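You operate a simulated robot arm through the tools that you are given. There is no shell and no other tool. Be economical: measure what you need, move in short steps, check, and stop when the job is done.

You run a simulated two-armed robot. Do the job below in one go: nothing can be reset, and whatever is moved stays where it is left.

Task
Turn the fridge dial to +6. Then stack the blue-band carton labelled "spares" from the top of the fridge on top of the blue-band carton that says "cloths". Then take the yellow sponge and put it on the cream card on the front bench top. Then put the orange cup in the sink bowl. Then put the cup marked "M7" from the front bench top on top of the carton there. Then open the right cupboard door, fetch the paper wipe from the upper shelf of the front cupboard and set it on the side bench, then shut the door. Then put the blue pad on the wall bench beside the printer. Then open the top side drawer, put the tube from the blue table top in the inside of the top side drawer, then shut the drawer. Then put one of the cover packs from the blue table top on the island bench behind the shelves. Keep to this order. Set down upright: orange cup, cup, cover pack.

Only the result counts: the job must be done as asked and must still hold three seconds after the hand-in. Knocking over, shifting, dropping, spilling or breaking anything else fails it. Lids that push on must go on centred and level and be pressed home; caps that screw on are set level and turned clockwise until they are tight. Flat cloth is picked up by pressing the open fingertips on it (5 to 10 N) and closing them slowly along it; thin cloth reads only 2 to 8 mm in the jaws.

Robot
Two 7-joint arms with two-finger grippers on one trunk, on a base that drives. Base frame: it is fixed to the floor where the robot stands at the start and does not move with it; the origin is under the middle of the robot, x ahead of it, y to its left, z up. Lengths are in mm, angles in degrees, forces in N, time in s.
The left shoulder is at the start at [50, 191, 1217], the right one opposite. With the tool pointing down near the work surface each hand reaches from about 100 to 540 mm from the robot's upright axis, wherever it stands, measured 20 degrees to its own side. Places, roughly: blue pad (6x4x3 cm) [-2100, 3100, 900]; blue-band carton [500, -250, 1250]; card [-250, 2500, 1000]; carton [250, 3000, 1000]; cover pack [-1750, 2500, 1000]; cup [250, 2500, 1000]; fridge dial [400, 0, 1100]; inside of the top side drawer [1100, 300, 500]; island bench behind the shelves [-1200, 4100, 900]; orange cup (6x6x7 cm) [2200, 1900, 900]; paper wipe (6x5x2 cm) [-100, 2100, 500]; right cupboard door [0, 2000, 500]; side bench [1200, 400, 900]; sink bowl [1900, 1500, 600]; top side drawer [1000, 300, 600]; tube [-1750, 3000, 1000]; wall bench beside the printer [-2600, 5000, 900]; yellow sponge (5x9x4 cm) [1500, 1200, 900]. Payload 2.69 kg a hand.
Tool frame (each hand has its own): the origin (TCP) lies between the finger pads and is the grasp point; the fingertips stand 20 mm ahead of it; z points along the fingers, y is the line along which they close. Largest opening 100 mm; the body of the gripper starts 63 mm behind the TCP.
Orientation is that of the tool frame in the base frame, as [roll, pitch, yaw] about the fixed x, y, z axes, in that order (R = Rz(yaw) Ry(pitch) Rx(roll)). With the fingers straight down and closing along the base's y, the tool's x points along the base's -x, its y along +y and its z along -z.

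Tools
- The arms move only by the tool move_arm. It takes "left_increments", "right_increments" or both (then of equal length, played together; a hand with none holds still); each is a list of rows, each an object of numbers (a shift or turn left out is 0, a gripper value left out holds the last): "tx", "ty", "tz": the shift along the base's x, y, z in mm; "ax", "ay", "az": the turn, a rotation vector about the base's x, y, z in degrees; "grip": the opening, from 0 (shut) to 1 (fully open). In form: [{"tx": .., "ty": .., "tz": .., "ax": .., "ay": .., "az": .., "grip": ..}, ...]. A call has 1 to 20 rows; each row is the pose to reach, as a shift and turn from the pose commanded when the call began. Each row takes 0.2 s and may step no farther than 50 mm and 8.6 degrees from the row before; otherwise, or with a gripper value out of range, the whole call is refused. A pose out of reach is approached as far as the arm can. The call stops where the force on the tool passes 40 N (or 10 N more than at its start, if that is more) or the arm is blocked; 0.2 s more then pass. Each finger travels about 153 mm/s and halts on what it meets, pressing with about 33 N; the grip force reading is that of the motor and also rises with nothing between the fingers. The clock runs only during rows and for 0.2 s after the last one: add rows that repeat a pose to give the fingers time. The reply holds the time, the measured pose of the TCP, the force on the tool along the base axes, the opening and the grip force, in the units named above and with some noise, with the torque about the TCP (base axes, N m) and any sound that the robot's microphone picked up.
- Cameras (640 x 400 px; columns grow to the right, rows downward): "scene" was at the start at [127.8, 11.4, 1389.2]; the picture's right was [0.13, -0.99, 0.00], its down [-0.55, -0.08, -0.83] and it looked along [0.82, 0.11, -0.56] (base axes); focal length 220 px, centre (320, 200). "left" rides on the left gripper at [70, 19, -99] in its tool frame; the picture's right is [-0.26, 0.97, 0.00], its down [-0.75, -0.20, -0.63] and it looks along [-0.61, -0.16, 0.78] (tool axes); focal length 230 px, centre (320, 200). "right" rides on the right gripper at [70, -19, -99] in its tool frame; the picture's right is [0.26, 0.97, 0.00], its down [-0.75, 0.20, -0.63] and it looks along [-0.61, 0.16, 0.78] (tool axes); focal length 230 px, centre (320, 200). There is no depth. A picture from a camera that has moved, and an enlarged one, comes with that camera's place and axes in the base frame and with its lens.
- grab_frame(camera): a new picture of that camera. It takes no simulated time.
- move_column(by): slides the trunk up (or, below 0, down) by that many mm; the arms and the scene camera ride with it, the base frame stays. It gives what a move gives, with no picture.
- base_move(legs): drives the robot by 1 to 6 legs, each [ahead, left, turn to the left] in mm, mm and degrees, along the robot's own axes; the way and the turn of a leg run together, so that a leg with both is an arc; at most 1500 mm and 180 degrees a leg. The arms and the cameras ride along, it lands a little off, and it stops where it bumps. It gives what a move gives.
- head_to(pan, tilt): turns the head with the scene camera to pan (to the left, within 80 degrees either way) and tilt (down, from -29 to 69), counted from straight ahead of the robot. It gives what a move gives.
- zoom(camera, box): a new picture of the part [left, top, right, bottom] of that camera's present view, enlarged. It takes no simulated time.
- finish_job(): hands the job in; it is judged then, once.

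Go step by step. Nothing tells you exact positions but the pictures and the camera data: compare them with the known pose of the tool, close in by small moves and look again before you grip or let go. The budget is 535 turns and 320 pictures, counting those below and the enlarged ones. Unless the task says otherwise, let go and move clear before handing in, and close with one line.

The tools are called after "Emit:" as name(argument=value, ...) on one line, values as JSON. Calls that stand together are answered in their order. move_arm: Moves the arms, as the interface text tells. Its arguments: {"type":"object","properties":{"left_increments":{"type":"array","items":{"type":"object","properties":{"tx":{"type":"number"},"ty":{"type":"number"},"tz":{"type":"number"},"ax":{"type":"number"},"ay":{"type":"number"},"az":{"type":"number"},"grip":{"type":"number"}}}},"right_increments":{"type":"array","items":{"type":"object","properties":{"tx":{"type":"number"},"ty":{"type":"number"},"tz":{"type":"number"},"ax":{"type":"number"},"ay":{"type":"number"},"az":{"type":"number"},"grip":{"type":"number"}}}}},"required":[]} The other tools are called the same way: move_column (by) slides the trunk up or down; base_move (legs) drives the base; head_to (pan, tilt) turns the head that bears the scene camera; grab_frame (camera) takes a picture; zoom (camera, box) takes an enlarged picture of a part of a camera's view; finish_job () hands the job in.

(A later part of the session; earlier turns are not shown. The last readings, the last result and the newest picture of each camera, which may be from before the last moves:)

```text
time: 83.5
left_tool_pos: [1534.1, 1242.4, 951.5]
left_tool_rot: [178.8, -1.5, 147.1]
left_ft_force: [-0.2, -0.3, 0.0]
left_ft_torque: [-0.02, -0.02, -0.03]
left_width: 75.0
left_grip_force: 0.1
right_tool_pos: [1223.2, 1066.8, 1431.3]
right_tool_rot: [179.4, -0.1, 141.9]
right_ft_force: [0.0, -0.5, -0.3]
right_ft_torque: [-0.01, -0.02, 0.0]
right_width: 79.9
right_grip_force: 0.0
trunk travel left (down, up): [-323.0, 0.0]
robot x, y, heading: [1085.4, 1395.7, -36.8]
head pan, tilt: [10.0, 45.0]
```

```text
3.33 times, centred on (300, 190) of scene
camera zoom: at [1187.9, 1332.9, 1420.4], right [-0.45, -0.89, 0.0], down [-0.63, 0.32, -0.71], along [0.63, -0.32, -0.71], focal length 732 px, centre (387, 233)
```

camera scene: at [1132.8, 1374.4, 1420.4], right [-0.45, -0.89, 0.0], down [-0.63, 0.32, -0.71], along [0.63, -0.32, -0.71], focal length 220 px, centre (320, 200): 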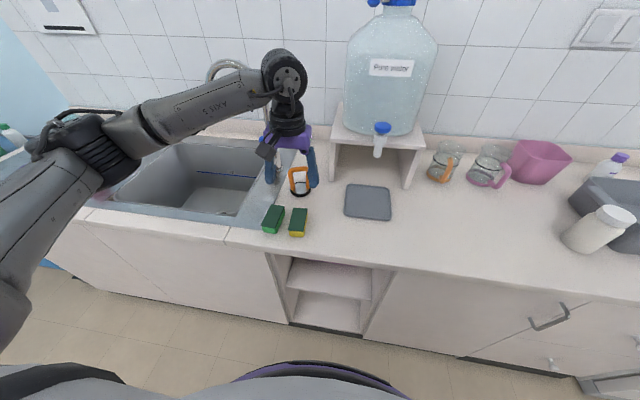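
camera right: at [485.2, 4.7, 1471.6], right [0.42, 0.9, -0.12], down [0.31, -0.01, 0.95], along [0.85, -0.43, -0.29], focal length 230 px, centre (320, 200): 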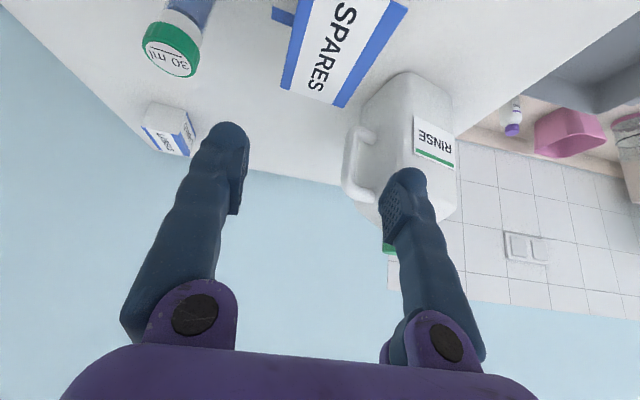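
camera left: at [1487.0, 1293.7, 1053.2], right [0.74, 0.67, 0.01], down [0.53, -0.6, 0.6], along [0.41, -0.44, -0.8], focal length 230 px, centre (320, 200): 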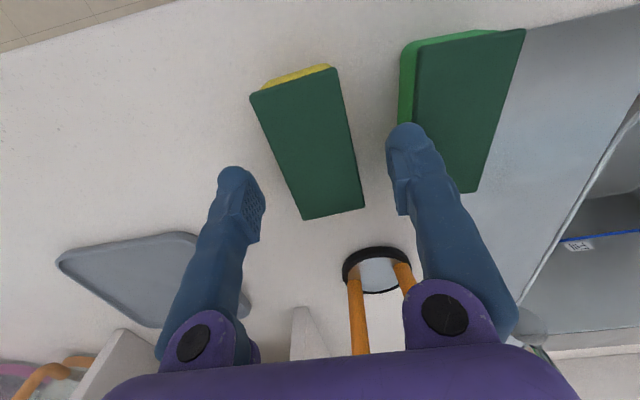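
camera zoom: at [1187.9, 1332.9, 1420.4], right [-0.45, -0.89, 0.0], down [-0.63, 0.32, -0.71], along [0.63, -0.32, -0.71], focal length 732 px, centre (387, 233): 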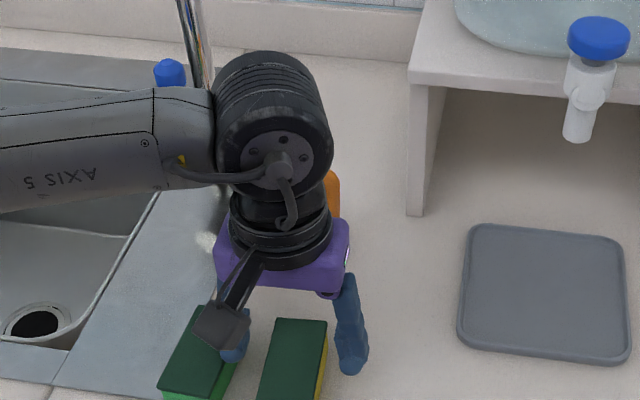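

Emit:
move_arm(left_increments=[{"ty": -2, "tz": -25}, {"ty": -2, "tz": -45}, {"ty": -2, "tz": -56}, {"ty": -2, "tz": -56}])

Emit:
grab_frame(camera="left")

Emit:
zoom(camera="scene", box=[220, 130, 380, 250])

```text
time: 84.1
left_tool_pos: [1531.9, 1238.8, 920.4]
left_tool_rot: [179.5, -1.4, 146.7]
left_ft_force: [-7.8, 8.9, 15.4]
left_ft_torque: [-0.41, 0.43, -0.34]
left_width: 73.6
left_grip_force: 0.1
right_tool_pos: [1221.7, 1070.2, 1430.8]
right_tool_rot: [179.5, -0.2, 141.8]
right_ft_force: [1.1, 0.4, -0.5]
right_ft_torque: [0.05, 0.03, 0.0]
right_width: 80.0
right_grip_force: 0.0
trunk travel left (down, up): [-323.0, 0.0]
robot x, y, heading: [1083.9, 1393.0, -36.5]
head pan, tilt: [10.0, 45.0]
stopped in row 2 (left hand): the force on the tool passed its limit at 54 N (the readings are from after the stop); the commanded pose is now the measured one
```

```text
255 pictures are left
camera left: at [1485.5, 1291.4, 1021.3], right [0.75, 0.67, 0.0], down [0.53, -0.59, 0.61], along [0.41, -0.45, -0.79], focal length 230 px, centre (320, 200)
```

left: 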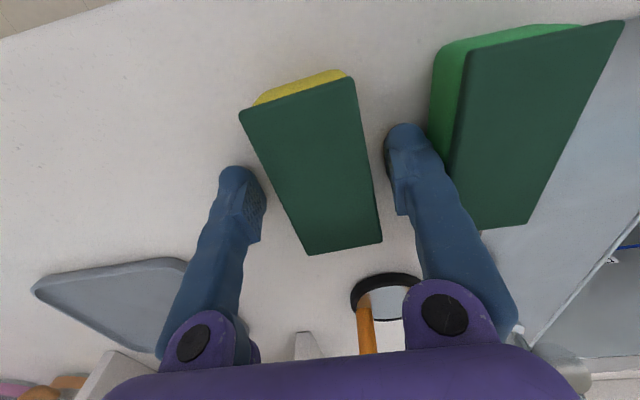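

```text
3.33 times, centred on (300, 190) of scene
camera zoom: at [1187.3, 1333.8, 1420.6], right [-0.45, -0.89, 0.0], down [-0.63, 0.32, -0.71], along [0.63, -0.32, -0.71], focal length 732 px, centre (387, 233)
```

zoom: 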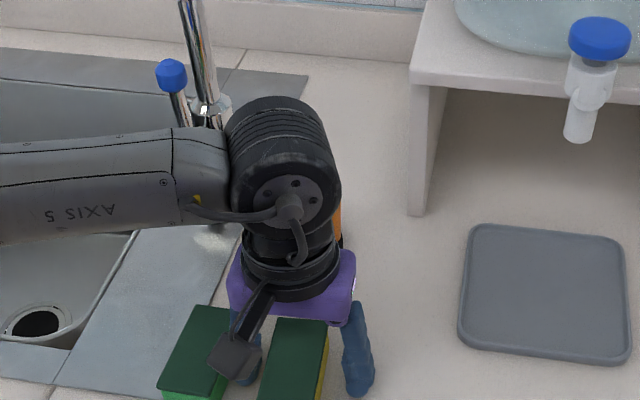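

Fingertips touched the bench (z≈900). Raise slightly and close on the yellow sponge.

Emit:
move_arm(left_increments=[{"tz": 5}, {"tz": 5, "grip": 0.55}, {"tz": 5, "grip": 0.4}, {"tz": 5, "grip": 0.4}, {"tz": 5, "grip": 0.4}])

Emit:
grab_frame(camera="left")

```text
time: 85.3
left_tool_pos: [1533.8, 1240.5, 924.1]
left_tool_rot: [179.4, -1.3, 146.9]
left_ft_force: [-0.1, 0.9, -0.2]
left_ft_torque: [0.01, 0.01, 0.01]
left_width: 41.3
left_grip_force: 33.2
right_tool_pos: [1223.0, 1069.1, 1430.3]
right_tool_rot: [179.5, -0.2, 141.9]
right_ft_force: [-0.3, 0.4, 0.8]
right_ft_torque: [-0.01, 0.02, 0.02]
right_width: 80.0
right_grip_force: 0.1
trunk travel left (down, up): [-323.0, 0.0]
robot x, y, heading: [1083.1, 1392.4, -36.5]
head pan, tilt: [10.0, 45.0]
```

```text
253 pictures are left
camera left: at [1487.2, 1290.3, 1025.0], right [0.74, 0.67, 0.0], down [0.53, -0.59, 0.61], along [0.41, -0.45, -0.79], focal length 230 px, centre (320, 200)
```

left: 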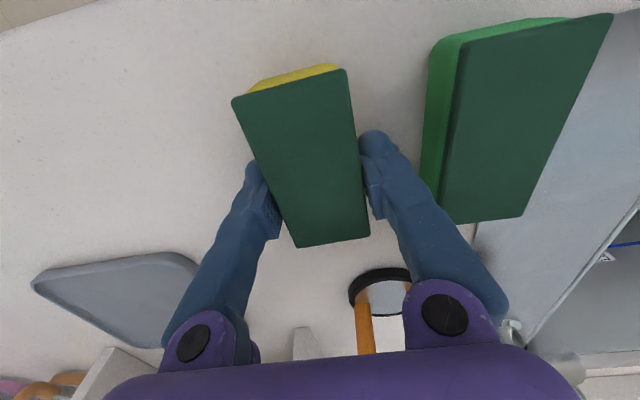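

Sponge gripped. Lift and retract; then look back at the island bench.

Emit:
move_arm(left_increments=[{"tz": 45}, {"tz": 90}, {"tz": 135}, {"tz": 180}, {"tx": -30, "ty": 22, "tz": 205}, {"tx": -60, "ty": 45, "tz": 230}, {"tx": -90, "ty": 67, "tz": 250}, {"tx": -120, "ty": 89, "tz": 250}])

Emit:
base_move(legs=[[-350, 0, 0], [0, 0, 90]])

Emit:
head_to(pan=40, tilt=25)

Emit:
grab_frame(camera="scene")

```text
time: 87.1
left_tool_pos: [1412.5, 1329.7, 1174.9]
left_tool_rot: [179.2, -1.4, 146.9]
left_ft_force: [-0.9, 1.0, 0.7]
left_ft_torque: [0.0, -0.01, 0.03]
left_width: 41.4
left_grip_force: 32.6
right_tool_pos: [1221.1, 1069.2, 1430.1]
right_tool_rot: [179.4, -0.2, 141.8]
right_ft_force: [0.5, 0.7, 0.6]
right_ft_torque: [0.01, -0.01, -0.02]
right_width: 80.2
right_grip_force: 0.1
trunk travel left (down, up): [-323.0, 0.0]
robot x, y, heading: [1086.1, 1392.5, -36.5]
head pan, tilt: [10.0, 45.0]
```

```text
time: 93.2
left_tool_pos: [862.4, 1932.4, 1174.7]
left_tool_rot: [179.4, -1.4, -122.3]
left_ft_force: [0.3, -0.1, -0.6]
left_ft_torque: [-0.05, -0.02, 0.01]
left_width: 41.3
left_grip_force: 33.0
right_tool_pos: [1124.7, 1747.3, 1431.5]
right_tool_rot: [179.4, -0.2, -127.3]
right_ft_force: [-0.9, -0.1, -0.1]
right_ft_torque: [0.01, -0.01, -0.01]
right_width: 80.3
right_grip_force: 0.0
trunk travel left (down, up): [-323.0, 0.0]
robot x, y, heading: [802.9, 1603.7, 54.4]
head pan, tilt: [10.0, 45.0]
```

```text
time: 94.2
left_tool_pos: [861.7, 1933.7, 1174.8]
left_tool_rot: [179.4, -1.3, -122.4]
left_ft_force: [0.4, 0.2, -0.4]
left_ft_torque: [-0.02, -0.02, 0.02]
left_width: 41.4
left_grip_force: 32.9
right_tool_pos: [1124.6, 1747.1, 1430.9]
right_tool_rot: [179.4, -0.2, -127.3]
right_ft_force: [0.0, 0.5, 0.0]
right_ft_torque: [0.02, -0.02, 0.01]
right_width: 79.9
right_grip_force: 0.0
trunk travel left (down, up): [-323.0, 0.0]
robot x, y, heading: [803.3, 1607.6, 54.3]
head pan, tilt: [40.0, 25.0]
```

```text
252 pictures are left
camera scene: at [818.6, 1726.4, 1450.9], right [1.0, 0.07, 0.0], down [0.03, -0.42, -0.91], along [-0.07, 0.9, -0.42], focal length 220 px, centre (320, 200)
```

scene: 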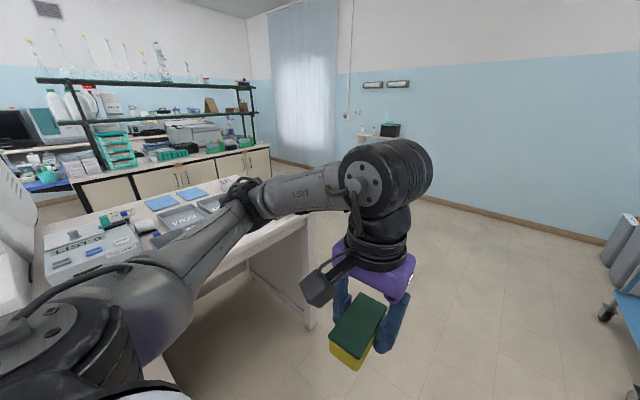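

Emit:
base_move(legs=[[0, 0, 90]])

Emit:
head_to(pan=0, tilt=25)

Emit:
grab_frame(camera="scene")

```text
time: 98.4
left_tool_pos: [473.6, 1671.8, 1174.8]
left_tool_rot: [179.3, -1.4, -33.8]
left_ft_force: [0.0, 0.1, 0.1]
left_ft_torque: [0.01, 0.0, -0.01]
left_width: 40.9
left_grip_force: 33.1
right_tool_pos: [666.0, 1929.5, 1431.8]
right_tool_rot: [179.4, -0.2, -39.0]
right_ft_force: [-0.1, -0.2, 0.3]
right_ft_torque: [-0.03, 0.02, -0.01]
right_width: 80.0
right_grip_force: 0.1
trunk travel left (down, up): [-323.0, 0.0]
robot x, y, heading: [804.8, 1601.6, 142.9]
head pan, tilt: [40.0, 25.0]
```

```text
time: 99.4
left_tool_pos: [473.3, 1671.5, 1174.9]
left_tool_rot: [179.4, -1.3, -33.7]
left_ft_force: [0.0, -0.3, -0.8]
left_ft_torque: [0.06, -0.01, -0.05]
left_width: 41.2
left_grip_force: 32.9
right_tool_pos: [666.2, 1928.6, 1430.2]
right_tool_rot: [179.4, -0.2, -38.8]
right_ft_force: [0.1, -0.4, 0.4]
right_ft_torque: [0.03, 0.01, 0.0]
right_width: 80.0
right_grip_force: 0.0
trunk travel left (down, up): [-323.0, 0.0]
robot x, y, heading: [799.9, 1603.5, 142.8]
head pan, tilt: [0.0, 25.0]
```

```text
251 pictures are left
camera scene: at [696.8, 1681.8, 1450.9], right [0.6, 0.8, 0.0], down [0.34, -0.26, -0.91], along [-0.72, 0.55, -0.42], focal length 220 px, centre (320, 200)
```

scene: 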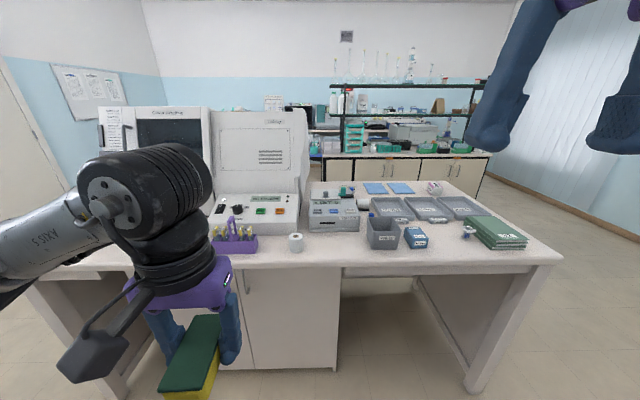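

Emit:
zoom(camera="scene", box=[200, 170, 392, 290])

Emit:
zoom(camera="scene", box=[340, 160, 532, 280])

```text
3.33 times, centred on (296, 230) of scene
camera zoom: at [696.8, 1681.8, 1450.9], right [0.6, 0.8, 0.0], down [0.34, -0.26, -0.91], along [-0.72, 0.55, -0.42], focal length 732 px, centre (400, 100)
```

zoom: 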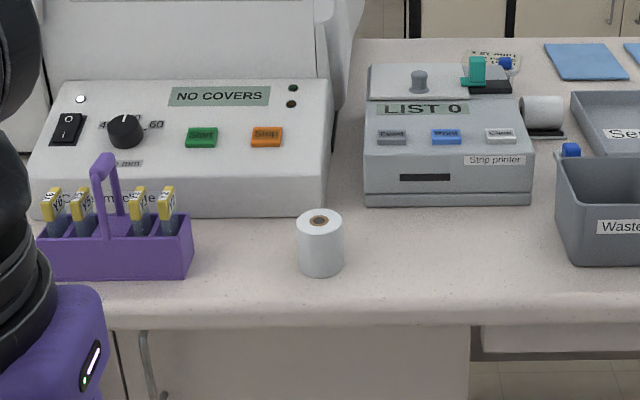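

```text
3.33 times, centred on (436, 220) of scene
camera zoom: at [696.8, 1681.8, 1450.9], right [0.6, 0.8, 0.0], down [0.34, -0.26, -0.91], along [-0.72, 0.55, -0.42], focal length 732 px, centre (-67, 133)
```

zoom: 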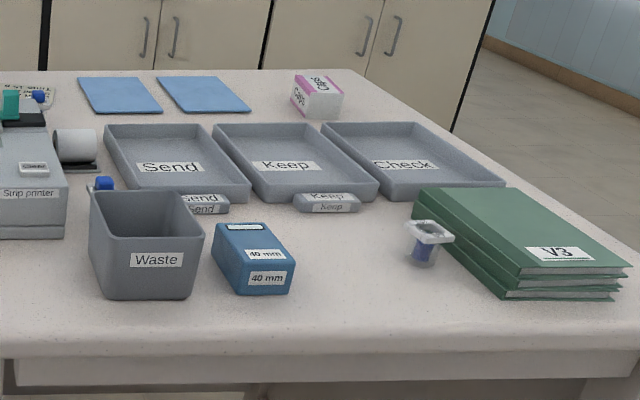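

The front bench is the island: a cream card lies behind the strip printer near its far edge, and a pink "Caps" carton is on its far right. I'll go round its right end to the far side; first stage to beyond the end, then look.

Emit:
base_move(legs=[[0, -1450, 0], [900, 0, 0]])

Emit:
head_to(pan=20, tilt=25)

Emit:
grab_frame(camera="scene")

Emit:
head_to(pan=75, tilt=25)

Emit:
grab_frame(camera="scene")

```text
time: 116.5
left_tool_pos: [638.0, 3353.3, 1174.1]
left_tool_rot: [179.4, -1.3, -33.9]
left_ft_force: [0.3, 0.1, -0.6]
left_ft_torque: [-0.02, 0.02, 0.03]
left_width: 41.3
left_grip_force: 32.8
right_tool_pos: [831.6, 3611.5, 1429.7]
right_tool_rot: [179.4, -0.1, -39.0]
right_ft_force: [-0.8, -1.1, -0.2]
right_ft_torque: [0.04, -0.03, -0.01]
right_width: 79.9
right_grip_force: 0.0
trunk travel left (down, up): [-323.0, 0.0]
robot x, y, heading: [964.8, 3286.4, 142.6]
head pan, tilt: [0.0, 25.0]
```

```text
time: 117.3
left_tool_pos: [638.5, 3353.1, 1174.4]
left_tool_rot: [179.4, -1.3, -34.1]
left_ft_force: [-0.4, 0.3, -0.2]
left_ft_torque: [0.0, -0.03, 0.0]
left_width: 41.2
left_grip_force: 32.9
right_tool_pos: [833.0, 3610.2, 1430.2]
right_tool_rot: [179.4, -0.1, -39.1]
right_ft_force: [0.1, 0.1, 0.3]
right_ft_torque: [-0.01, -0.02, 0.02]
right_width: 79.9
right_grip_force: 0.0
trunk travel left (down, up): [-323.0, 0.0]
robot x, y, heading: [964.5, 3285.1, 142.5]
head pan, tilt: [20.0, 25.0]
```

```text
248 pictures are left
camera scene: at [847.1, 3335.6, 1451.0], right [0.3, 0.95, 0.0], down [0.4, -0.13, -0.91], along [-0.86, 0.27, -0.42], focal length 220 px, centre (320, 200)
```

scene: 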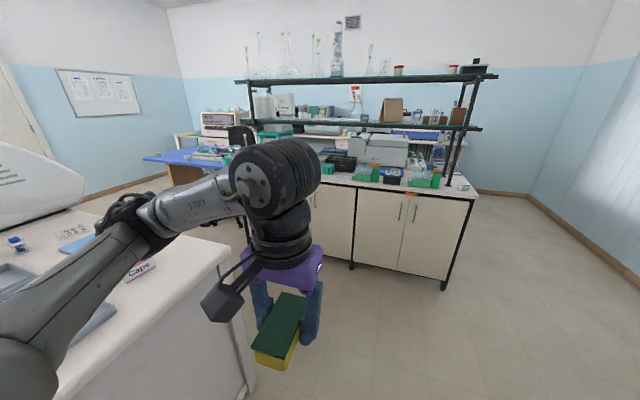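

```text
time: 118.5
left_tool_pos: [637.9, 3353.6, 1174.6]
left_tool_rot: [179.4, -1.3, -34.0]
left_ft_force: [-0.9, -0.6, -0.3]
left_ft_torque: [-0.01, 0.02, 0.0]
left_width: 41.4
left_grip_force: 32.9
right_tool_pos: [832.4, 3610.6, 1430.4]
right_tool_rot: [179.4, -0.2, -39.0]
right_ft_force: [-0.2, 1.0, -0.5]
right_ft_torque: [0.03, 0.02, 0.02]
right_width: 79.9
right_grip_force: 0.1
trunk travel left (down, up): [-323.0, 0.0]
robot x, y, heading: [967.9, 3281.7, 142.9]
head pan, tilt: [75.0, 25.0]
```

```text
247 pictures are left
camera scene: at [861.8, 3251.8, 1450.9], right [-0.61, 0.79, 0.0], down [0.34, 0.26, -0.91], along [-0.72, -0.55, -0.42], focal length 220 px, centre (320, 200)
```

scene: 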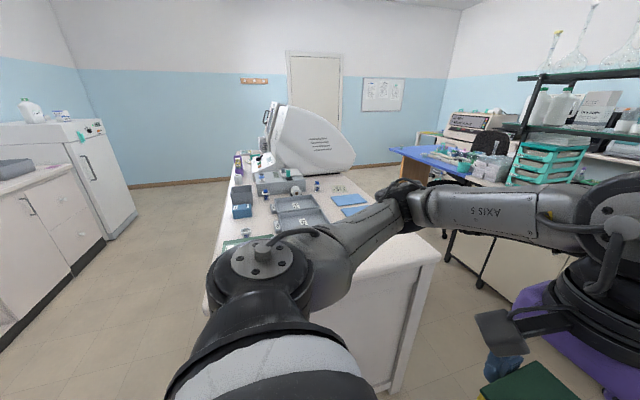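

Emit:
zoom(camera="scene", box=[230, 150, 390, 250])

```text
4.00 times, centred on (310, 200) of scene
camera zoom: at [861.8, 3251.8, 1450.9], right [-0.61, 0.79, 0.0], down [0.34, 0.26, -0.91], along [-0.72, -0.55, -0.42], focal length 879 px, centre (360, 200)
```

zoom: 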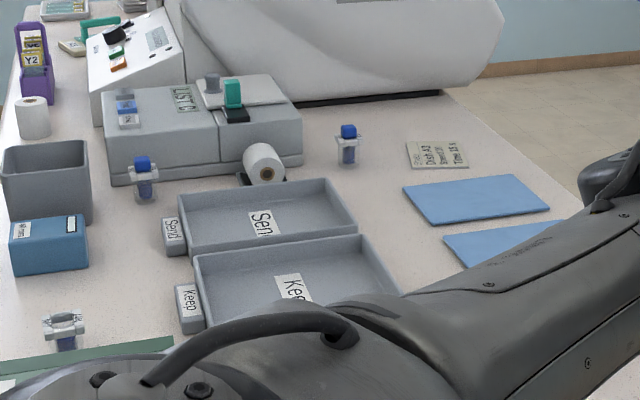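

The passage behind the island is about 1.1 m wide and the card lies near (-197, 2589), z≈950, 100 mm from the far edge. I turn around and move in facing the island from its far side.

Emit:
base_move(legs=[[0, 0, 180], [-950, 0, 0]])

Emit:
head_to(pan=-40, tilt=25)

Emit:
grab_frame(camera="scene")

```text
time: 130.8
left_tool_pos: [562.2, 3820.2, 1175.0]
left_tool_rot: [179.4, -1.3, 142.9]
left_ft_force: [-0.4, -0.2, 0.3]
left_ft_torque: [-0.01, -0.01, 0.04]
left_width: 41.5
left_grip_force: 32.7
right_tool_pos: [356.0, 3573.9, 1430.5]
right_tool_rot: [179.5, -0.2, 138.0]
right_ft_force: [-0.5, -0.1, -0.2]
right_ft_torque: [0.0, 0.0, -0.02]
right_width: 80.1
right_grip_force: 0.0
trunk travel left (down, up): [-323.0, 0.0]
robot x, y, heading: [234.5, 3906.0, -40.6]
head pan, tilt: [75.0, 25.0]
```

```text
time: 132.7
left_tool_pos: [563.5, 3820.5, 1174.5]
left_tool_rot: [179.4, -1.3, 143.0]
left_ft_force: [0.5, 0.0, -0.5]
left_ft_torque: [-0.03, -0.01, -0.02]
left_width: 41.1
left_grip_force: 32.9
right_tool_pos: [355.4, 3574.2, 1430.6]
right_tool_rot: [179.4, -0.2, 138.0]
right_ft_force: [-0.7, 0.8, -0.5]
right_ft_torque: [-0.01, -0.03, -0.02]
right_width: 79.7
right_grip_force: 0.0
trunk travel left (down, up): [-323.0, 0.0]
robot x, y, heading: [236.4, 3908.6, -40.1]
head pan, tilt: [-40.0, 25.0]
```

```text
245 pictures are left
camera scene: at [284.4, 3789.2, 1450.9], right [-0.99, -0.17, 0.0], down [-0.07, 0.42, -0.91], along [0.15, -0.89, -0.42], focal length 220 px, centre (320, 200)
```

scene: 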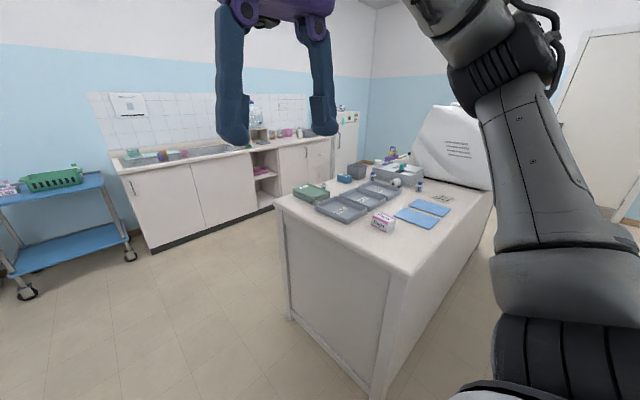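

Emit:
move_arm(right_increments=[{"tx": -33, "ty": 28}, {"tx": -66, "ty": 56}, {"tx": -99, "ty": 84}])

Emit:
base_move(legs=[[-70, 0, 3.4], [0, -1400, 0]])

Emit:
head_to(pan=15, tilt=35)

Emit:
grab_frame(camera="scene")

```text
time: 133.5
left_tool_pos: [562.4, 3820.7, 1175.7]
left_tool_rot: [179.4, -1.3, 143.0]
left_ft_force: [0.5, 0.4, -0.2]
left_ft_torque: [-0.02, -0.03, -0.01]
left_width: 41.4
left_grip_force: 32.6
right_tool_pos: [255.7, 3657.2, 1429.5]
right_tool_rot: [179.4, -0.1, 137.9]
right_ft_force: [-0.2, 0.6, 0.6]
right_ft_torque: [-0.01, 0.0, -0.03]
right_width: 79.8
right_grip_force: 0.1
trunk travel left (down, up): [-323.0, 0.0]
robot x, y, heading: [238.7, 3907.1, -40.3]
head pan, tilt: [-40.0, 25.0]
```

```text
time: 146.6
left_tool_pos: [-328.2, 2761.6, 1175.7]
left_tool_rot: [179.4, -1.3, 146.5]
left_ft_force: [-0.2, 0.2, 0.9]
left_ft_torque: [-0.01, 0.03, 0.0]
left_width: 41.3
left_grip_force: 33.1
right_tool_pos: [-623.2, 2578.4, 1430.1]
right_tool_rot: [179.4, -0.2, 141.6]
right_ft_force: [0.5, -0.9, 1.1]
right_ft_torque: [-0.03, 0.0, 0.03]
right_width: 80.0
right_grip_force: 0.0
trunk travel left (down, up): [-323.0, 0.0]
robot x, y, heading: [-658.3, 2822.3, -36.7]
head pan, tilt: [-40.0, 25.0]
```

```text
time: 147.8
left_tool_pos: [-328.6, 2760.4, 1176.5]
left_tool_rot: [179.4, -1.4, 146.6]
left_ft_force: [-0.8, -0.5, -1.3]
left_ft_torque: [-0.04, 0.01, -0.01]
left_width: 41.4
left_grip_force: 32.8
right_tool_pos: [-623.1, 2578.3, 1430.4]
right_tool_rot: [179.4, -0.3, 141.7]
right_ft_force: [0.1, 0.2, -1.0]
right_ft_torque: [-0.01, 0.0, -0.02]
right_width: 80.1
right_grip_force: 0.1
trunk travel left (down, up): [-323.0, 0.0]
robot x, y, heading: [-658.7, 2825.9, -36.9]
head pan, tilt: [15.0, 35.0]
```

```text
244 pictures are left
camera scene: at [-543.6, 2769.7, 1435.2], right [-0.37, -0.93, 0.0], down [-0.53, 0.21, -0.82], along [0.76, -0.3, -0.57], focal length 220 px, centre (320, 200)
```

scene: 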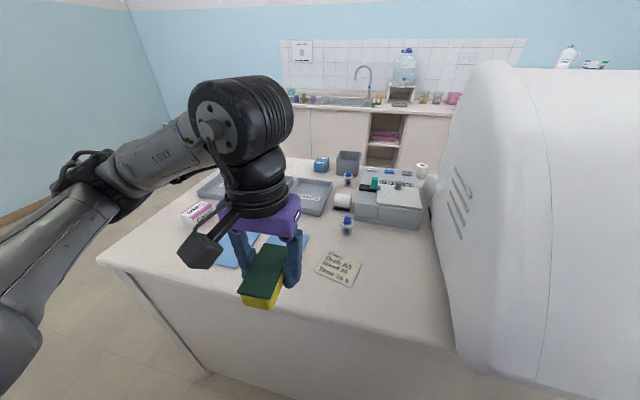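

Emit:
zoom(camera="scene", box=[260, 200, 420, 300])

```text
4.00 times, centred on (340, 250) of scene
camera zoom: at [-543.6, 2769.7, 1435.2], right [-0.37, -0.93, 0.0], down [-0.53, 0.21, -0.82], along [0.76, -0.3, -0.57], focal length 879 px, centre (240, 0)
```

zoom: 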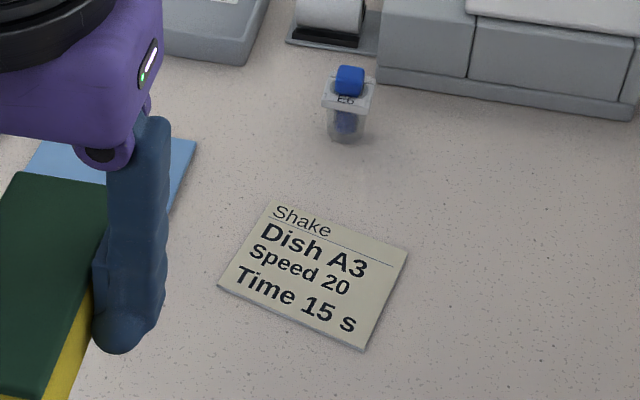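

Card centre is near (-209, 2584), about 104×78 mm, long axis at ~44°. I move the sponge above it while turning it to match.

Emit:
move_arm(left_increments=[{"tx": 12, "ty": -18, "tz": 0, "az": 7.5}, {"tx": 24, "ty": -36, "az": 15}, {"tx": 36, "ty": -54, "az": 22.5}, {"tx": 48, "ty": -71, "az": 30}, {"tx": 60, "ty": -89, "az": 37.5}, {"tx": 72, "ty": -106, "az": 45}, {"tx": 84, "ty": -123, "az": 52.5}, {"tx": 96, "ty": -141, "az": 60}, {"tx": 108, "ty": -159, "az": 67.5}, {"tx": 120, "ty": -176, "az": 75}, {"tx": 120, "ty": -176, "tz": -40, "az": 76}, {"tx": 120, "ty": -176, "tz": -80, "az": 76}])

Emit:
zoom(camera="scene", box=[240, 160, 432, 280])

Emit:
grab_frame(camera="left")

```text
time: 150.4
left_tool_pos: [-211.1, 2583.9, 1093.6]
left_tool_rot: [179.4, -1.4, -137.3]
left_ft_force: [0.1, -0.1, 0.4]
left_ft_torque: [-0.02, 0.0, -0.02]
left_width: 41.4
left_grip_force: 32.9
right_tool_pos: [-622.7, 2579.1, 1430.1]
right_tool_rot: [179.4, -0.3, 141.6]
right_ft_force: [0.3, -0.4, -0.5]
right_ft_torque: [0.02, -0.02, -0.01]
right_width: 80.0
right_grip_force: 0.0
trunk travel left (down, up): [-323.0, 0.0]
robot x, y, heading: [-656.4, 2826.8, -36.8]
head pan, tilt: [15.0, 35.0]
```

```text
3.33 times, centred on (336, 220) of scene
camera zoom: at [-543.2, 2769.5, 1435.2], right [-0.37, -0.93, 0.0], down [-0.53, 0.21, -0.82], along [0.76, -0.3, -0.57], focal length 732 px, centre (267, 133)
```

zoom: 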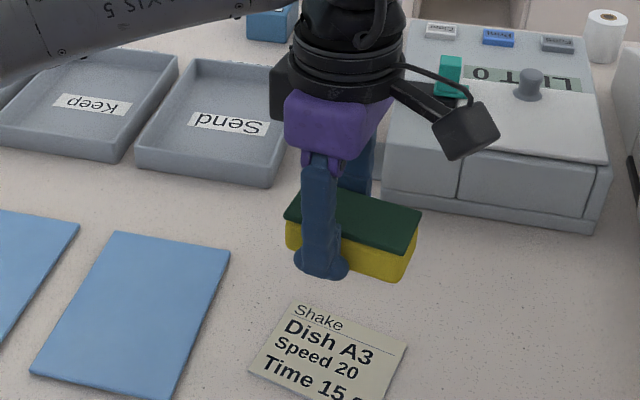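

```text
241 pictures are left
camera left: at [-270.5, 2550.7, 1195.9], right [-0.47, 0.89, 0.0], down [0.7, 0.37, 0.61], along [0.54, 0.29, -0.79], focal length 230 px, centre (320, 200)
```

left: 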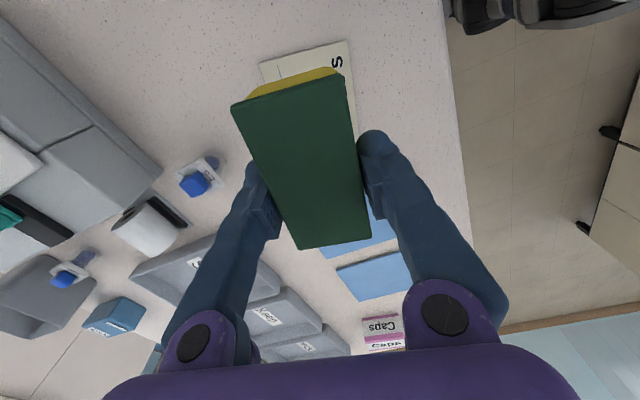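

Emit:
move_arm(left_increments=[{"tz": -40}, {"tz": -80}, {"tz": -100}, {"tz": -100}])

Emit:
zoom(camera="scene", box=[260, 200, 420, 300])

Emit:
grab_frame(camera="left")

```text
time: 151.4
left_tool_pos: [-209.7, 2583.2, 993.0]
left_tool_rot: [179.4, -1.3, -137.4]
left_ft_force: [0.5, 0.4, 0.3]
left_ft_torque: [0.01, -0.01, 0.01]
left_width: 41.4
left_grip_force: 33.7
right_tool_pos: [-623.0, 2580.4, 1429.4]
right_tool_rot: [179.4, -0.2, 141.6]
right_ft_force: [0.5, -0.2, 0.5]
right_ft_torque: [0.01, -0.03, 0.0]
right_width: 80.1
right_grip_force: 0.0
trunk travel left (down, up): [-323.0, 0.0]
robot x, y, heading: [-658.2, 2827.5, -37.0]
head pan, tilt: [15.0, 35.0]
```

```text
4.00 times, centred on (340, 250) of scene
camera zoom: at [-543.6, 2769.7, 1435.2], right [-0.37, -0.93, 0.0], down [-0.53, 0.21, -0.82], along [0.76, -0.3, -0.57], focal length 879 px, centre (240, 0)
```

zoom: 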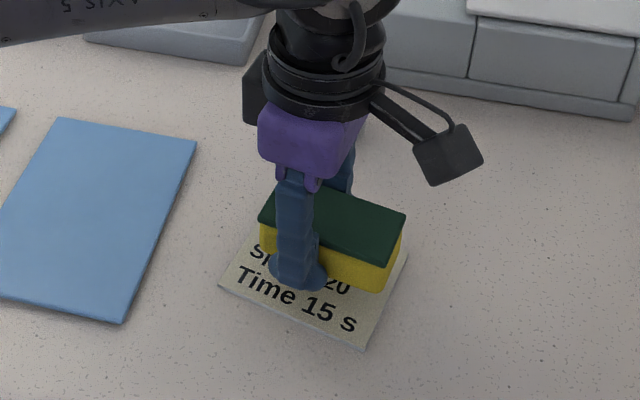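

```text
239 pictures are left
camera left: at [-269.9, 2550.8, 1095.1], right [-0.46, 0.89, 0.0], down [0.7, 0.37, 0.61], along [0.54, 0.29, -0.79], focal length 230 px, centre (320, 200)
```

left: 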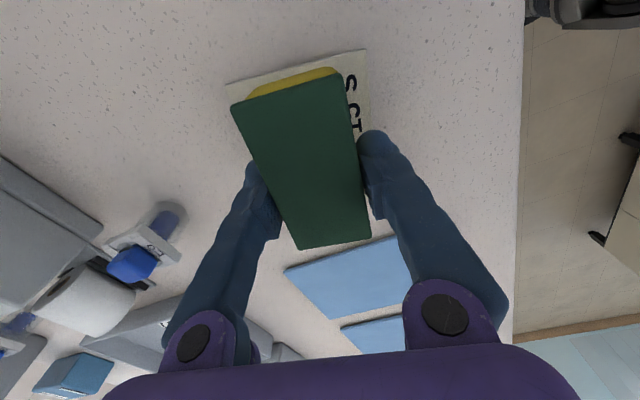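

Emit:
move_arm(left_increments=[{"tx": -4, "ty": 4, "tz": -8}, {"tx": -4, "ty": 4, "tz": -14}, {"tx": -4, "ty": 4, "tz": -14}])

```text
time: 152.2
left_tool_pos: [-211.9, 2588.9, 979.9]
left_tool_rot: [179.3, -1.3, -137.4]
left_ft_force: [0.2, 0.1, -1.3]
left_ft_torque: [-0.02, 0.01, -0.01]
left_width: 41.4
left_grip_force: 32.4
right_tool_pos: [-623.4, 2578.6, 1429.5]
right_tool_rot: [179.4, -0.2, 141.6]
right_ft_force: [0.7, -0.3, 1.0]
right_ft_torque: [0.03, 0.02, -0.03]
right_width: 80.1
right_grip_force: 0.0
trunk travel left (down, up): [-323.0, 0.0]
robot x, y, heading: [-660.1, 2827.3, -37.0]
head pan, tilt: [15.0, 35.0]
```

Emit:
move_arm(left_increments=[{"tz": -2}, {"tz": -4}, {"tz": -4}])

Emit:
zoom(camera="scene", box=[280, 220, 400, 295])

```text
time: 153.0
left_tool_pos: [-212.4, 2589.1, 977.3]
left_tool_rot: [179.4, -1.3, -137.5]
left_ft_force: [0.1, 0.3, 0.2]
left_ft_torque: [-0.01, -0.01, -0.03]
left_width: 41.2
left_grip_force: 33.1
right_tool_pos: [-623.0, 2580.3, 1430.6]
right_tool_rot: [179.4, -0.1, 141.6]
right_ft_force: [-1.1, -0.5, 0.1]
right_ft_torque: [0.02, 0.01, 0.01]
right_width: 80.2
right_grip_force: 0.1
trunk travel left (down, up): [-323.0, 0.0]
robot x, y, heading: [-655.5, 2828.6, -36.8]
head pan, tilt: [15.0, 35.0]
```

```text
5.33 times, centred on (340, 258) of scene
camera zoom: at [-543.6, 2769.7, 1435.2], right [-0.37, -0.93, 0.0], down [-0.53, 0.21, -0.82], along [0.76, -0.3, -0.57], focal length 1172 px, centre (213, -107)
```

zoom: 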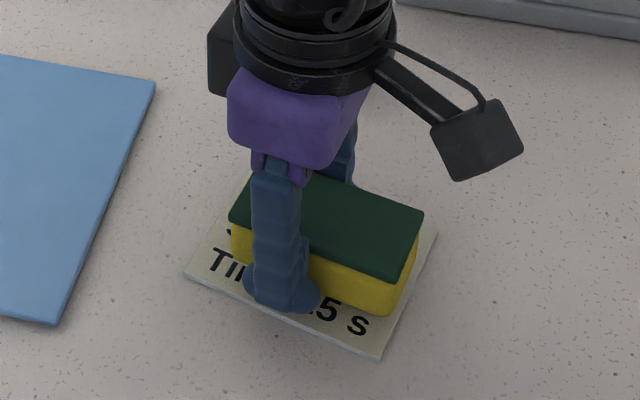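

Emit:
move_arm(left_increments=[{"tz": -2}, {"tz": -4}, {"tz": -6}, {"tz": -6}])

```text
time: 154.0
left_tool_pos: [-211.7, 2588.4, 969.4]
left_tool_rot: [179.4, -1.3, -137.3]
left_ft_force: [0.1, -0.3, -0.6]
left_ft_torque: [0.01, -0.02, 0.0]
left_width: 41.1
left_grip_force: 33.1
right_tool_pos: [-622.3, 2579.4, 1430.2]
right_tool_rot: [179.4, -0.3, 141.7]
right_ft_force: [-0.5, 0.2, 0.5]
right_ft_torque: [-0.01, 0.0, -0.01]
right_width: 80.1
right_grip_force: 0.0
trunk travel left (down, up): [-323.0, 0.0]
robot x, y, heading: [-656.1, 2828.3, -36.9]
head pan, tilt: [15.0, 35.0]
```

Emit:
move_arm(left_increments=[{"tz": -3}, {"tz": -6}, {"tz": -9}, {"tz": -9}])

Emit:
zoom(camera="scene", box=[280, 220, 400, 295])

```text
time: 155.0
left_tool_pos: [-212.7, 2588.3, 965.5]
left_tool_rot: [179.8, -1.4, -137.3]
left_ft_force: [3.1, 2.1, 32.4]
left_ft_torque: [-0.09, -0.06, -0.02]
left_width: 41.0
left_grip_force: 32.9
right_tool_pos: [-625.4, 2581.0, 1429.7]
right_tool_rot: [179.4, -0.1, 141.6]
right_ft_force: [-0.5, -0.9, 0.5]
right_ft_torque: [-0.02, -0.03, -0.02]
right_width: 80.1
right_grip_force: 0.1
trunk travel left (down, up): [-323.0, 0.0]
robot x, y, heading: [-659.2, 2824.1, -36.8]
head pan, tilt: [15.0, 35.0]
```

```text
5.33 times, centred on (340, 258) of scene
camera zoom: at [-545.7, 2771.5, 1435.9], right [-0.37, -0.93, 0.0], down [-0.53, 0.21, -0.82], along [0.76, -0.3, -0.57], focal length 1172 px, centre (213, -107)
```

zoom: 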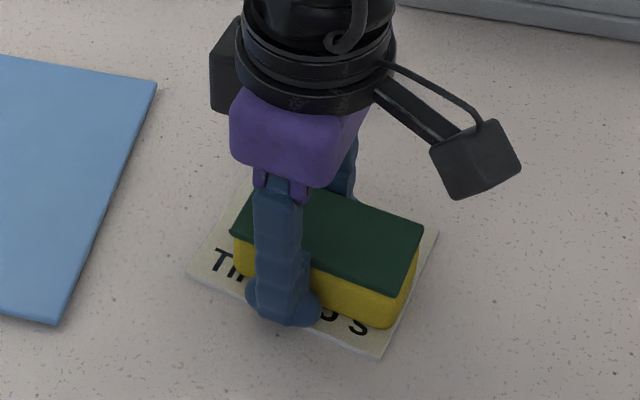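

Contact. Release and lift.

Emit:
move_arm(left_increments=[{"tz": 4}, {"tz": 4, "grip": 0.6}, {"tz": 4, "grip": 0.65}, {"tz": 40, "grip": 0.65}, {"tz": 85}, {"tz": 130}, {"tz": 170}])

Emit:
zoom(camera="scene", box=[240, 180, 400, 280])

```text
time: 156.6
left_tool_pos: [-212.6, 2589.5, 1133.4]
left_tool_rot: [179.5, -1.2, -137.5]
left_ft_force: [0.1, 0.2, -0.4]
left_ft_torque: [-0.03, -0.01, 0.01]
left_width: 64.9
left_grip_force: 0.0
right_tool_pos: [-623.1, 2579.2, 1430.2]
right_tool_rot: [179.5, -0.2, 141.6]
right_ft_force: [-0.6, 0.4, 0.8]
right_ft_torque: [-0.02, 0.0, 0.01]
right_width: 79.9
right_grip_force: 0.1
trunk travel left (down, up): [-323.0, 0.0]
robot x, y, heading: [-659.6, 2825.1, -36.9]
head pan, tilt: [15.0, 35.0]
```

```text
4.00 times, centred on (320, 230) of scene
camera zoom: at [-544.1, 2769.9, 1435.2], right [-0.37, -0.93, 0.0], down [-0.53, 0.21, -0.82], along [0.76, -0.3, -0.57], focal length 879 px, centre (320, 80)
```

zoom: 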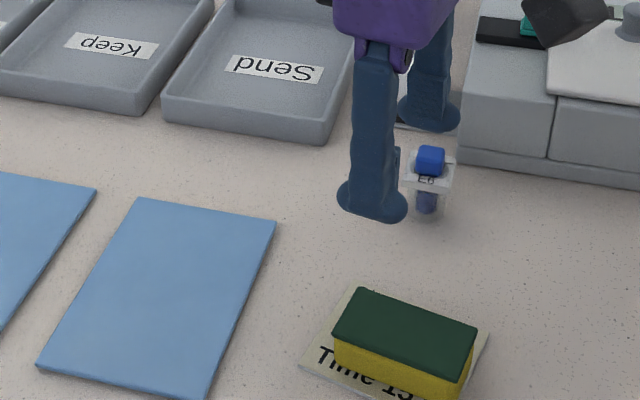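

Sponge is on the card. Now back to the sink for the orange cup; tuck the left arm first.

Emit:
move_arm(left_increments=[{"tx": -9, "ty": 20, "tz": 12, "az": -7.6}, {"tx": -17, "ty": 40, "tz": 25, "az": -15.2}, {"tx": -26, "ty": 60, "tz": 40, "az": -22.8}, {"tx": -34, "ty": 80, "tz": 60, "az": -30.4}, {"tx": -43, "ty": 101, "tz": 80, "az": -38}, {"tx": -52, "ty": 121, "tz": 100, "az": -45.6}, {"tx": -60, "ty": 141, "tz": 120, "az": -53.2}, {"tx": -69, "ty": 162, "tz": 120, "az": -60.8}, {"tx": -77, "ty": 182, "tz": 120, "az": -68.4}, {"tx": -86, "ty": 202, "tz": 120, "az": -76}])

Emit:
base_move(legs=[[-70, 0, 0], [0, 1400, 0]])

```text
time: 158.8
left_tool_pos: [-298.9, 2790.5, 1254.8]
left_tool_rot: [179.4, -1.3, 146.5]
left_ft_force: [0.2, 0.8, 0.6]
left_ft_torque: [-0.03, 0.0, -0.01]
left_width: 65.1
left_grip_force: 0.2
right_tool_pos: [-624.3, 2579.8, 1430.0]
right_tool_rot: [179.4, -0.1, 141.5]
right_ft_force: [0.7, -0.1, -0.1]
right_ft_torque: [0.0, 0.01, -0.03]
right_width: 80.2
right_grip_force: 0.0
trunk travel left (down, up): [-323.0, 0.0]
robot x, y, heading: [-657.1, 2828.2, -36.8]
head pan, tilt: [15.0, 35.0]
```

```text
time: 171.8
left_tool_pos: [489.4, 3927.4, 1254.2]
left_tool_rot: [179.4, -1.3, 145.0]
left_ft_force: [0.2, -0.4, 0.0]
left_ft_torque: [0.04, 0.0, -0.01]
left_width: 64.8
left_grip_force: 0.2
right_tool_pos: [158.8, 3724.9, 1429.4]
right_tool_rot: [179.4, -0.2, 140.0]
right_ft_force: [0.3, -0.3, -1.0]
right_ft_torque: [0.02, 0.0, -0.01]
right_width: 79.9
right_grip_force: 0.0
trunk travel left (down, up): [-323.0, 0.0]
robot x, y, heading: [130.2, 3974.4, -38.4]
head pan, tilt: [15.0, 35.0]
```

Emit:
base_move(legs=[[0, 0, 1.7], [1500, 0, 0], [350, -520, 0]])

Emit:
head_to(pan=10, tilt=30)

Emit:
grab_frame(camera="scene")

```text
time: 184.2
left_tool_pos: [1661.5, 2436.1, 1254.2]
left_tool_rot: [179.4, -1.3, 146.9]
left_ft_force: [0.1, -0.2, 0.1]
left_ft_torque: [0.01, -0.02, 0.01]
left_width: 65.1
left_grip_force: 0.1
right_tool_pos: [1338.8, 2222.1, 1429.0]
right_tool_rot: [179.4, -0.2, 141.9]
right_ft_force: [0.8, 0.1, 0.1]
right_ft_torque: [-0.02, -0.01, 0.0]
right_width: 80.0
right_grip_force: 0.2
trunk travel left (down, up): [-323.0, 0.0]
robot x, y, heading: [1307.3, 2472.5, -36.6]
head pan, tilt: [15.0, 35.0]
```

```text
time: 184.9
left_tool_pos: [1662.4, 2435.6, 1254.9]
left_tool_rot: [179.4, -1.3, 146.9]
left_ft_force: [-0.3, -0.9, 0.5]
left_ft_torque: [-0.02, 0.0, 0.02]
left_width: 65.1
left_grip_force: 0.1
right_tool_pos: [1339.0, 2222.0, 1429.6]
right_tool_rot: [179.4, -0.2, 141.9]
right_ft_force: [-0.5, 0.4, -0.3]
right_ft_torque: [-0.01, 0.02, 0.02]
right_width: 80.3
right_grip_force: 0.0
trunk travel left (down, up): [-323.0, 0.0]
robot x, y, heading: [1307.0, 2468.8, -36.4]
head pan, tilt: [10.0, 30.0]
```

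```text
235 pictures are left
camera scene: at [1416.3, 2405.5, 1442.9], right [-0.45, -0.9, 0.0], down [-0.45, 0.22, -0.87], along [0.78, -0.39, -0.5], focal length 220 px, centre (320, 200)
```

scene: 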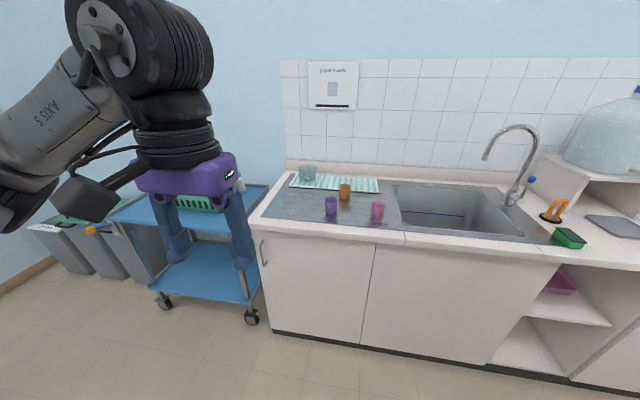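

Orange cup near (2234, 1857) sits behind the purple and pink cups. I'll use the right hand tilted forward; first raise the left hand, then drive up to the counter and lower the column.

Emit:
move_arm(left_increments=[{"tz": 40}, {"tz": 80}, {"tz": 120}, {"tz": 150}])

Emit:
base_move(legs=[[0, 160, 0], [485, 0, 0]])

Emit:
move_column(by=-200)

Emit:
head_to(pan=-10, tilt=35)

Emit:
grab_frame(camera="scene")

Emit:
grab_frame(camera="right")

```text
time: 185.9
left_tool_pos: [1660.3, 2435.4, 1405.0]
left_tool_rot: [179.5, -1.3, 146.9]
left_ft_force: [-0.3, 0.2, -1.0]
left_ft_torque: [-0.02, -0.01, 0.01]
left_width: 65.0
left_grip_force: 0.0
right_tool_pos: [1336.7, 2223.1, 1430.0]
right_tool_rot: [179.3, -0.2, 141.9]
right_ft_force: [-0.7, 0.0, 0.5]
right_ft_torque: [0.01, -0.05, 0.01]
right_width: 79.9
right_grip_force: 0.1
trunk travel left (down, up): [-323.0, 0.0]
robot x, y, heading: [1305.3, 2470.8, -36.5]
head pan, tilt: [10.0, 30.0]
```

```text
time: 190.5
left_tool_pos: [2138.1, 2280.0, 1403.2]
left_tool_rot: [179.4, -1.2, 146.7]
left_ft_force: [-0.4, -0.6, 0.3]
left_ft_torque: [0.01, -0.02, 0.03]
left_width: 64.9
left_grip_force: 0.1
right_tool_pos: [1814.4, 2066.5, 1427.8]
right_tool_rot: [179.3, -0.1, 141.7]
right_ft_force: [-0.2, 0.0, 1.0]
right_ft_torque: [-0.01, -0.01, -0.01]
right_width: 80.2
right_grip_force: 0.1
trunk travel left (down, up): [-323.0, 0.0]
robot x, y, heading: [1780.2, 2317.4, -36.5]
head pan, tilt: [10.0, 30.0]
stopped in leg 2: the robot was blocked; the commanded pose is now the measured one
```

```text
time: 192.6
left_tool_pos: [2136.7, 2278.4, 1203.3]
left_tool_rot: [179.4, -1.3, 146.8]
left_ft_force: [0.2, -0.5, -0.1]
left_ft_torque: [0.01, 0.0, 0.01]
left_width: 64.7
left_grip_force: 0.0
right_tool_pos: [1814.6, 2068.8, 1229.3]
right_tool_rot: [179.5, -0.1, 141.8]
right_ft_force: [-0.2, 0.1, -0.5]
right_ft_torque: [0.02, 0.0, -0.01]
right_width: 80.0
right_grip_force: 0.1
trunk travel left (down, up): [-123.0, 200.0]
robot x, y, heading: [1779.7, 2312.2, -36.7]
head pan, tilt: [10.0, 30.0]
```

```text
time: 193.5
left_tool_pos: [2137.8, 2279.1, 1204.6]
left_tool_rot: [179.4, -1.3, 146.8]
left_ft_force: [0.2, 0.4, 0.5]
left_ft_torque: [0.0, 0.02, -0.01]
left_width: 65.1
left_grip_force: 0.1
right_tool_pos: [1815.0, 2068.5, 1229.9]
right_tool_rot: [179.3, -0.1, 141.8]
right_ft_force: [-1.4, -0.1, 0.4]
right_ft_torque: [-0.01, 0.01, 0.0]
right_width: 80.0
right_grip_force: 0.0
trunk travel left (down, up): [-123.0, 200.0]
robot x, y, heading: [1779.6, 2319.5, -36.6]
head pan, tilt: [-10.0, 35.0]
```

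```text
234 pictures are left
camera scene: at [1872.3, 2227.5, 1235.2], right [-0.73, -0.69, 0.0], down [-0.39, 0.42, -0.82], along [0.56, -0.59, -0.57], focal length 220 px, centre (320, 200)
```

scene: 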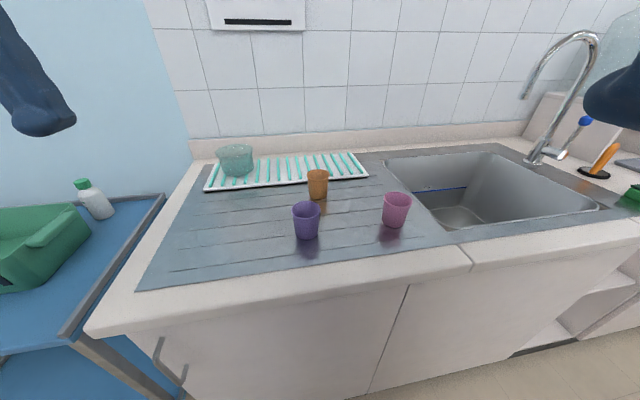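

```text
233 pictures are left
camera right: at [1748.5, 2095.0, 1328.5], right [0.39, 0.92, 0.01], down [0.71, -0.31, 0.63], along [0.58, -0.24, -0.78], focal length 230 px, centre (320, 200)
```

right: 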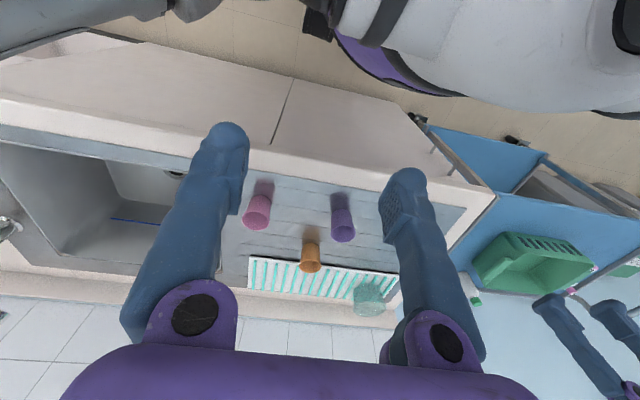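

Orange cup rim centre ≈ (2218, 1869, 966). I back off slightly from the cabinet and bring the right hand above it, tilted 35° and yawed away from the purple cup.

Emit:
base_move(legs=[[-8, 0, 0]])

Emit:
move_arm(right_increments=[{"tx": 37, "ty": -18, "tz": -14, "ax": -1.6, "ay": -2.8, "az": 1.4}, {"tx": 74, "ty": -37, "tz": -28, "ax": -3.2, "ay": -5.5, "az": 2.7}, {"tx": 111, "ty": -55, "tz": -42, "ax": -4.9, "ay": -8.3, "az": 4.1}, {"tx": 149, "ty": -74, "tz": -56, "ax": -6.5, "ay": -11, "az": 5.5}, {"tx": 186, "ty": -93, "tz": -70, "ax": -8.1, "ay": -13.8, "az": 6.8}, {"tx": 223, "ty": -111, "tz": -84, "ax": -9.8, "ay": -16.6, "az": 8.2}, {"tx": 260, "ty": -130, "tz": -98, "ax": -11.4, "ay": -19.3, "az": 9.5}, {"tx": 297, "ty": -148, "tz": -112, "ax": -13, "ay": -22.1, "az": 10.9}, {"tx": 335, "ty": -167, "tz": -127, "ax": -14.6, "ay": -24.9, "az": 12.3}, {"tx": 372, "ty": -185, "tz": -141, "ax": -16.3, "ay": -27.6, "az": 13.6}, {"tx": 409, "ty": -204, "tz": -155, "ax": -17.9, "ay": -30.4, "az": 15}, {"tx": 409, "ty": -204, "tz": -155, "ax": -17.9, "ay": -30.4, "az": 15, "grip": 0.85}])

Emit:
grab_frame(camera="right")

Emit:
grab_frame(camera="scene")

```text
time: 194.2
left_tool_pos: [2130.4, 2284.3, 1204.5]
left_tool_rot: [179.5, -1.3, 146.7]
left_ft_force: [-0.3, -0.3, -0.2]
left_ft_torque: [0.01, 0.0, 0.01]
left_width: 65.0
left_grip_force: 0.0
right_tool_pos: [1807.2, 2073.9, 1230.1]
right_tool_rot: [179.4, -0.2, 141.8]
right_ft_force: [-0.8, -0.2, 0.7]
right_ft_torque: [0.02, -0.05, 0.02]
right_width: 79.9
right_grip_force: 0.1
trunk travel left (down, up): [-123.0, 200.0]
robot x, y, heading: [1770.7, 2320.4, -36.6]
head pan, tilt: [-10.0, 35.0]
```

```text
time: 196.8
left_tool_pos: [2130.4, 2284.5, 1204.3]
left_tool_rot: [179.4, -1.3, 146.8]
left_ft_force: [0.8, 0.1, -0.4]
left_ft_torque: [0.02, -0.05, 0.0]
left_width: 65.0
left_grip_force: 0.0
right_tool_pos: [2219.0, 1868.6, 1074.4]
right_tool_rot: [179.4, 35.0, 157.4]
right_ft_force: [-0.6, 0.0, -0.3]
right_ft_torque: [0.04, -0.01, -0.03]
right_width: 85.1
right_grip_force: 0.1
trunk travel left (down, up): [-123.0, 200.0]
robot x, y, heading: [1773.3, 2323.4, -36.6]
head pan, tilt: [-10.0, 35.0]
```

```text
232 pictures are left
camera right: at [2106.5, 1894.0, 1114.8], right [0.17, 0.97, -0.14], down [0.31, 0.08, 0.95], along [0.94, -0.21, -0.29], focal length 230 px, centre (320, 200)
```

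right: 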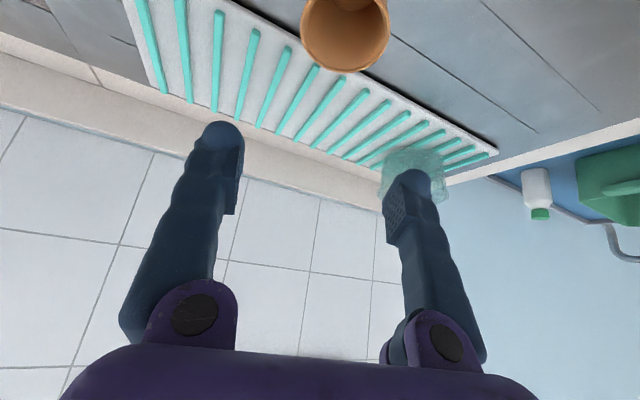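

```text
231 pictures are left
camera scene: at [1865.7, 2232.2, 1235.2], right [-0.73, -0.69, 0.0], down [-0.39, 0.42, -0.82], along [0.56, -0.59, -0.57], focal length 220 px, centre (320, 200)
```

scene: 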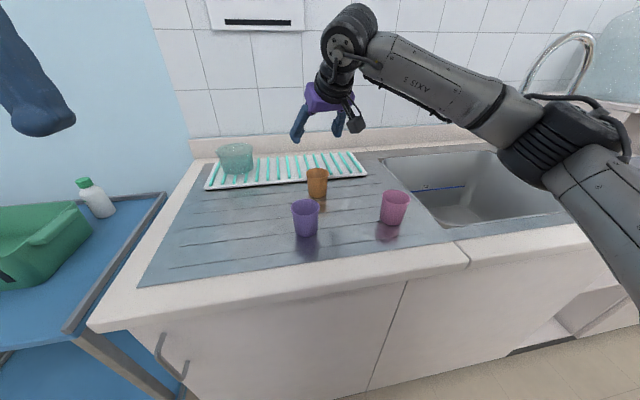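

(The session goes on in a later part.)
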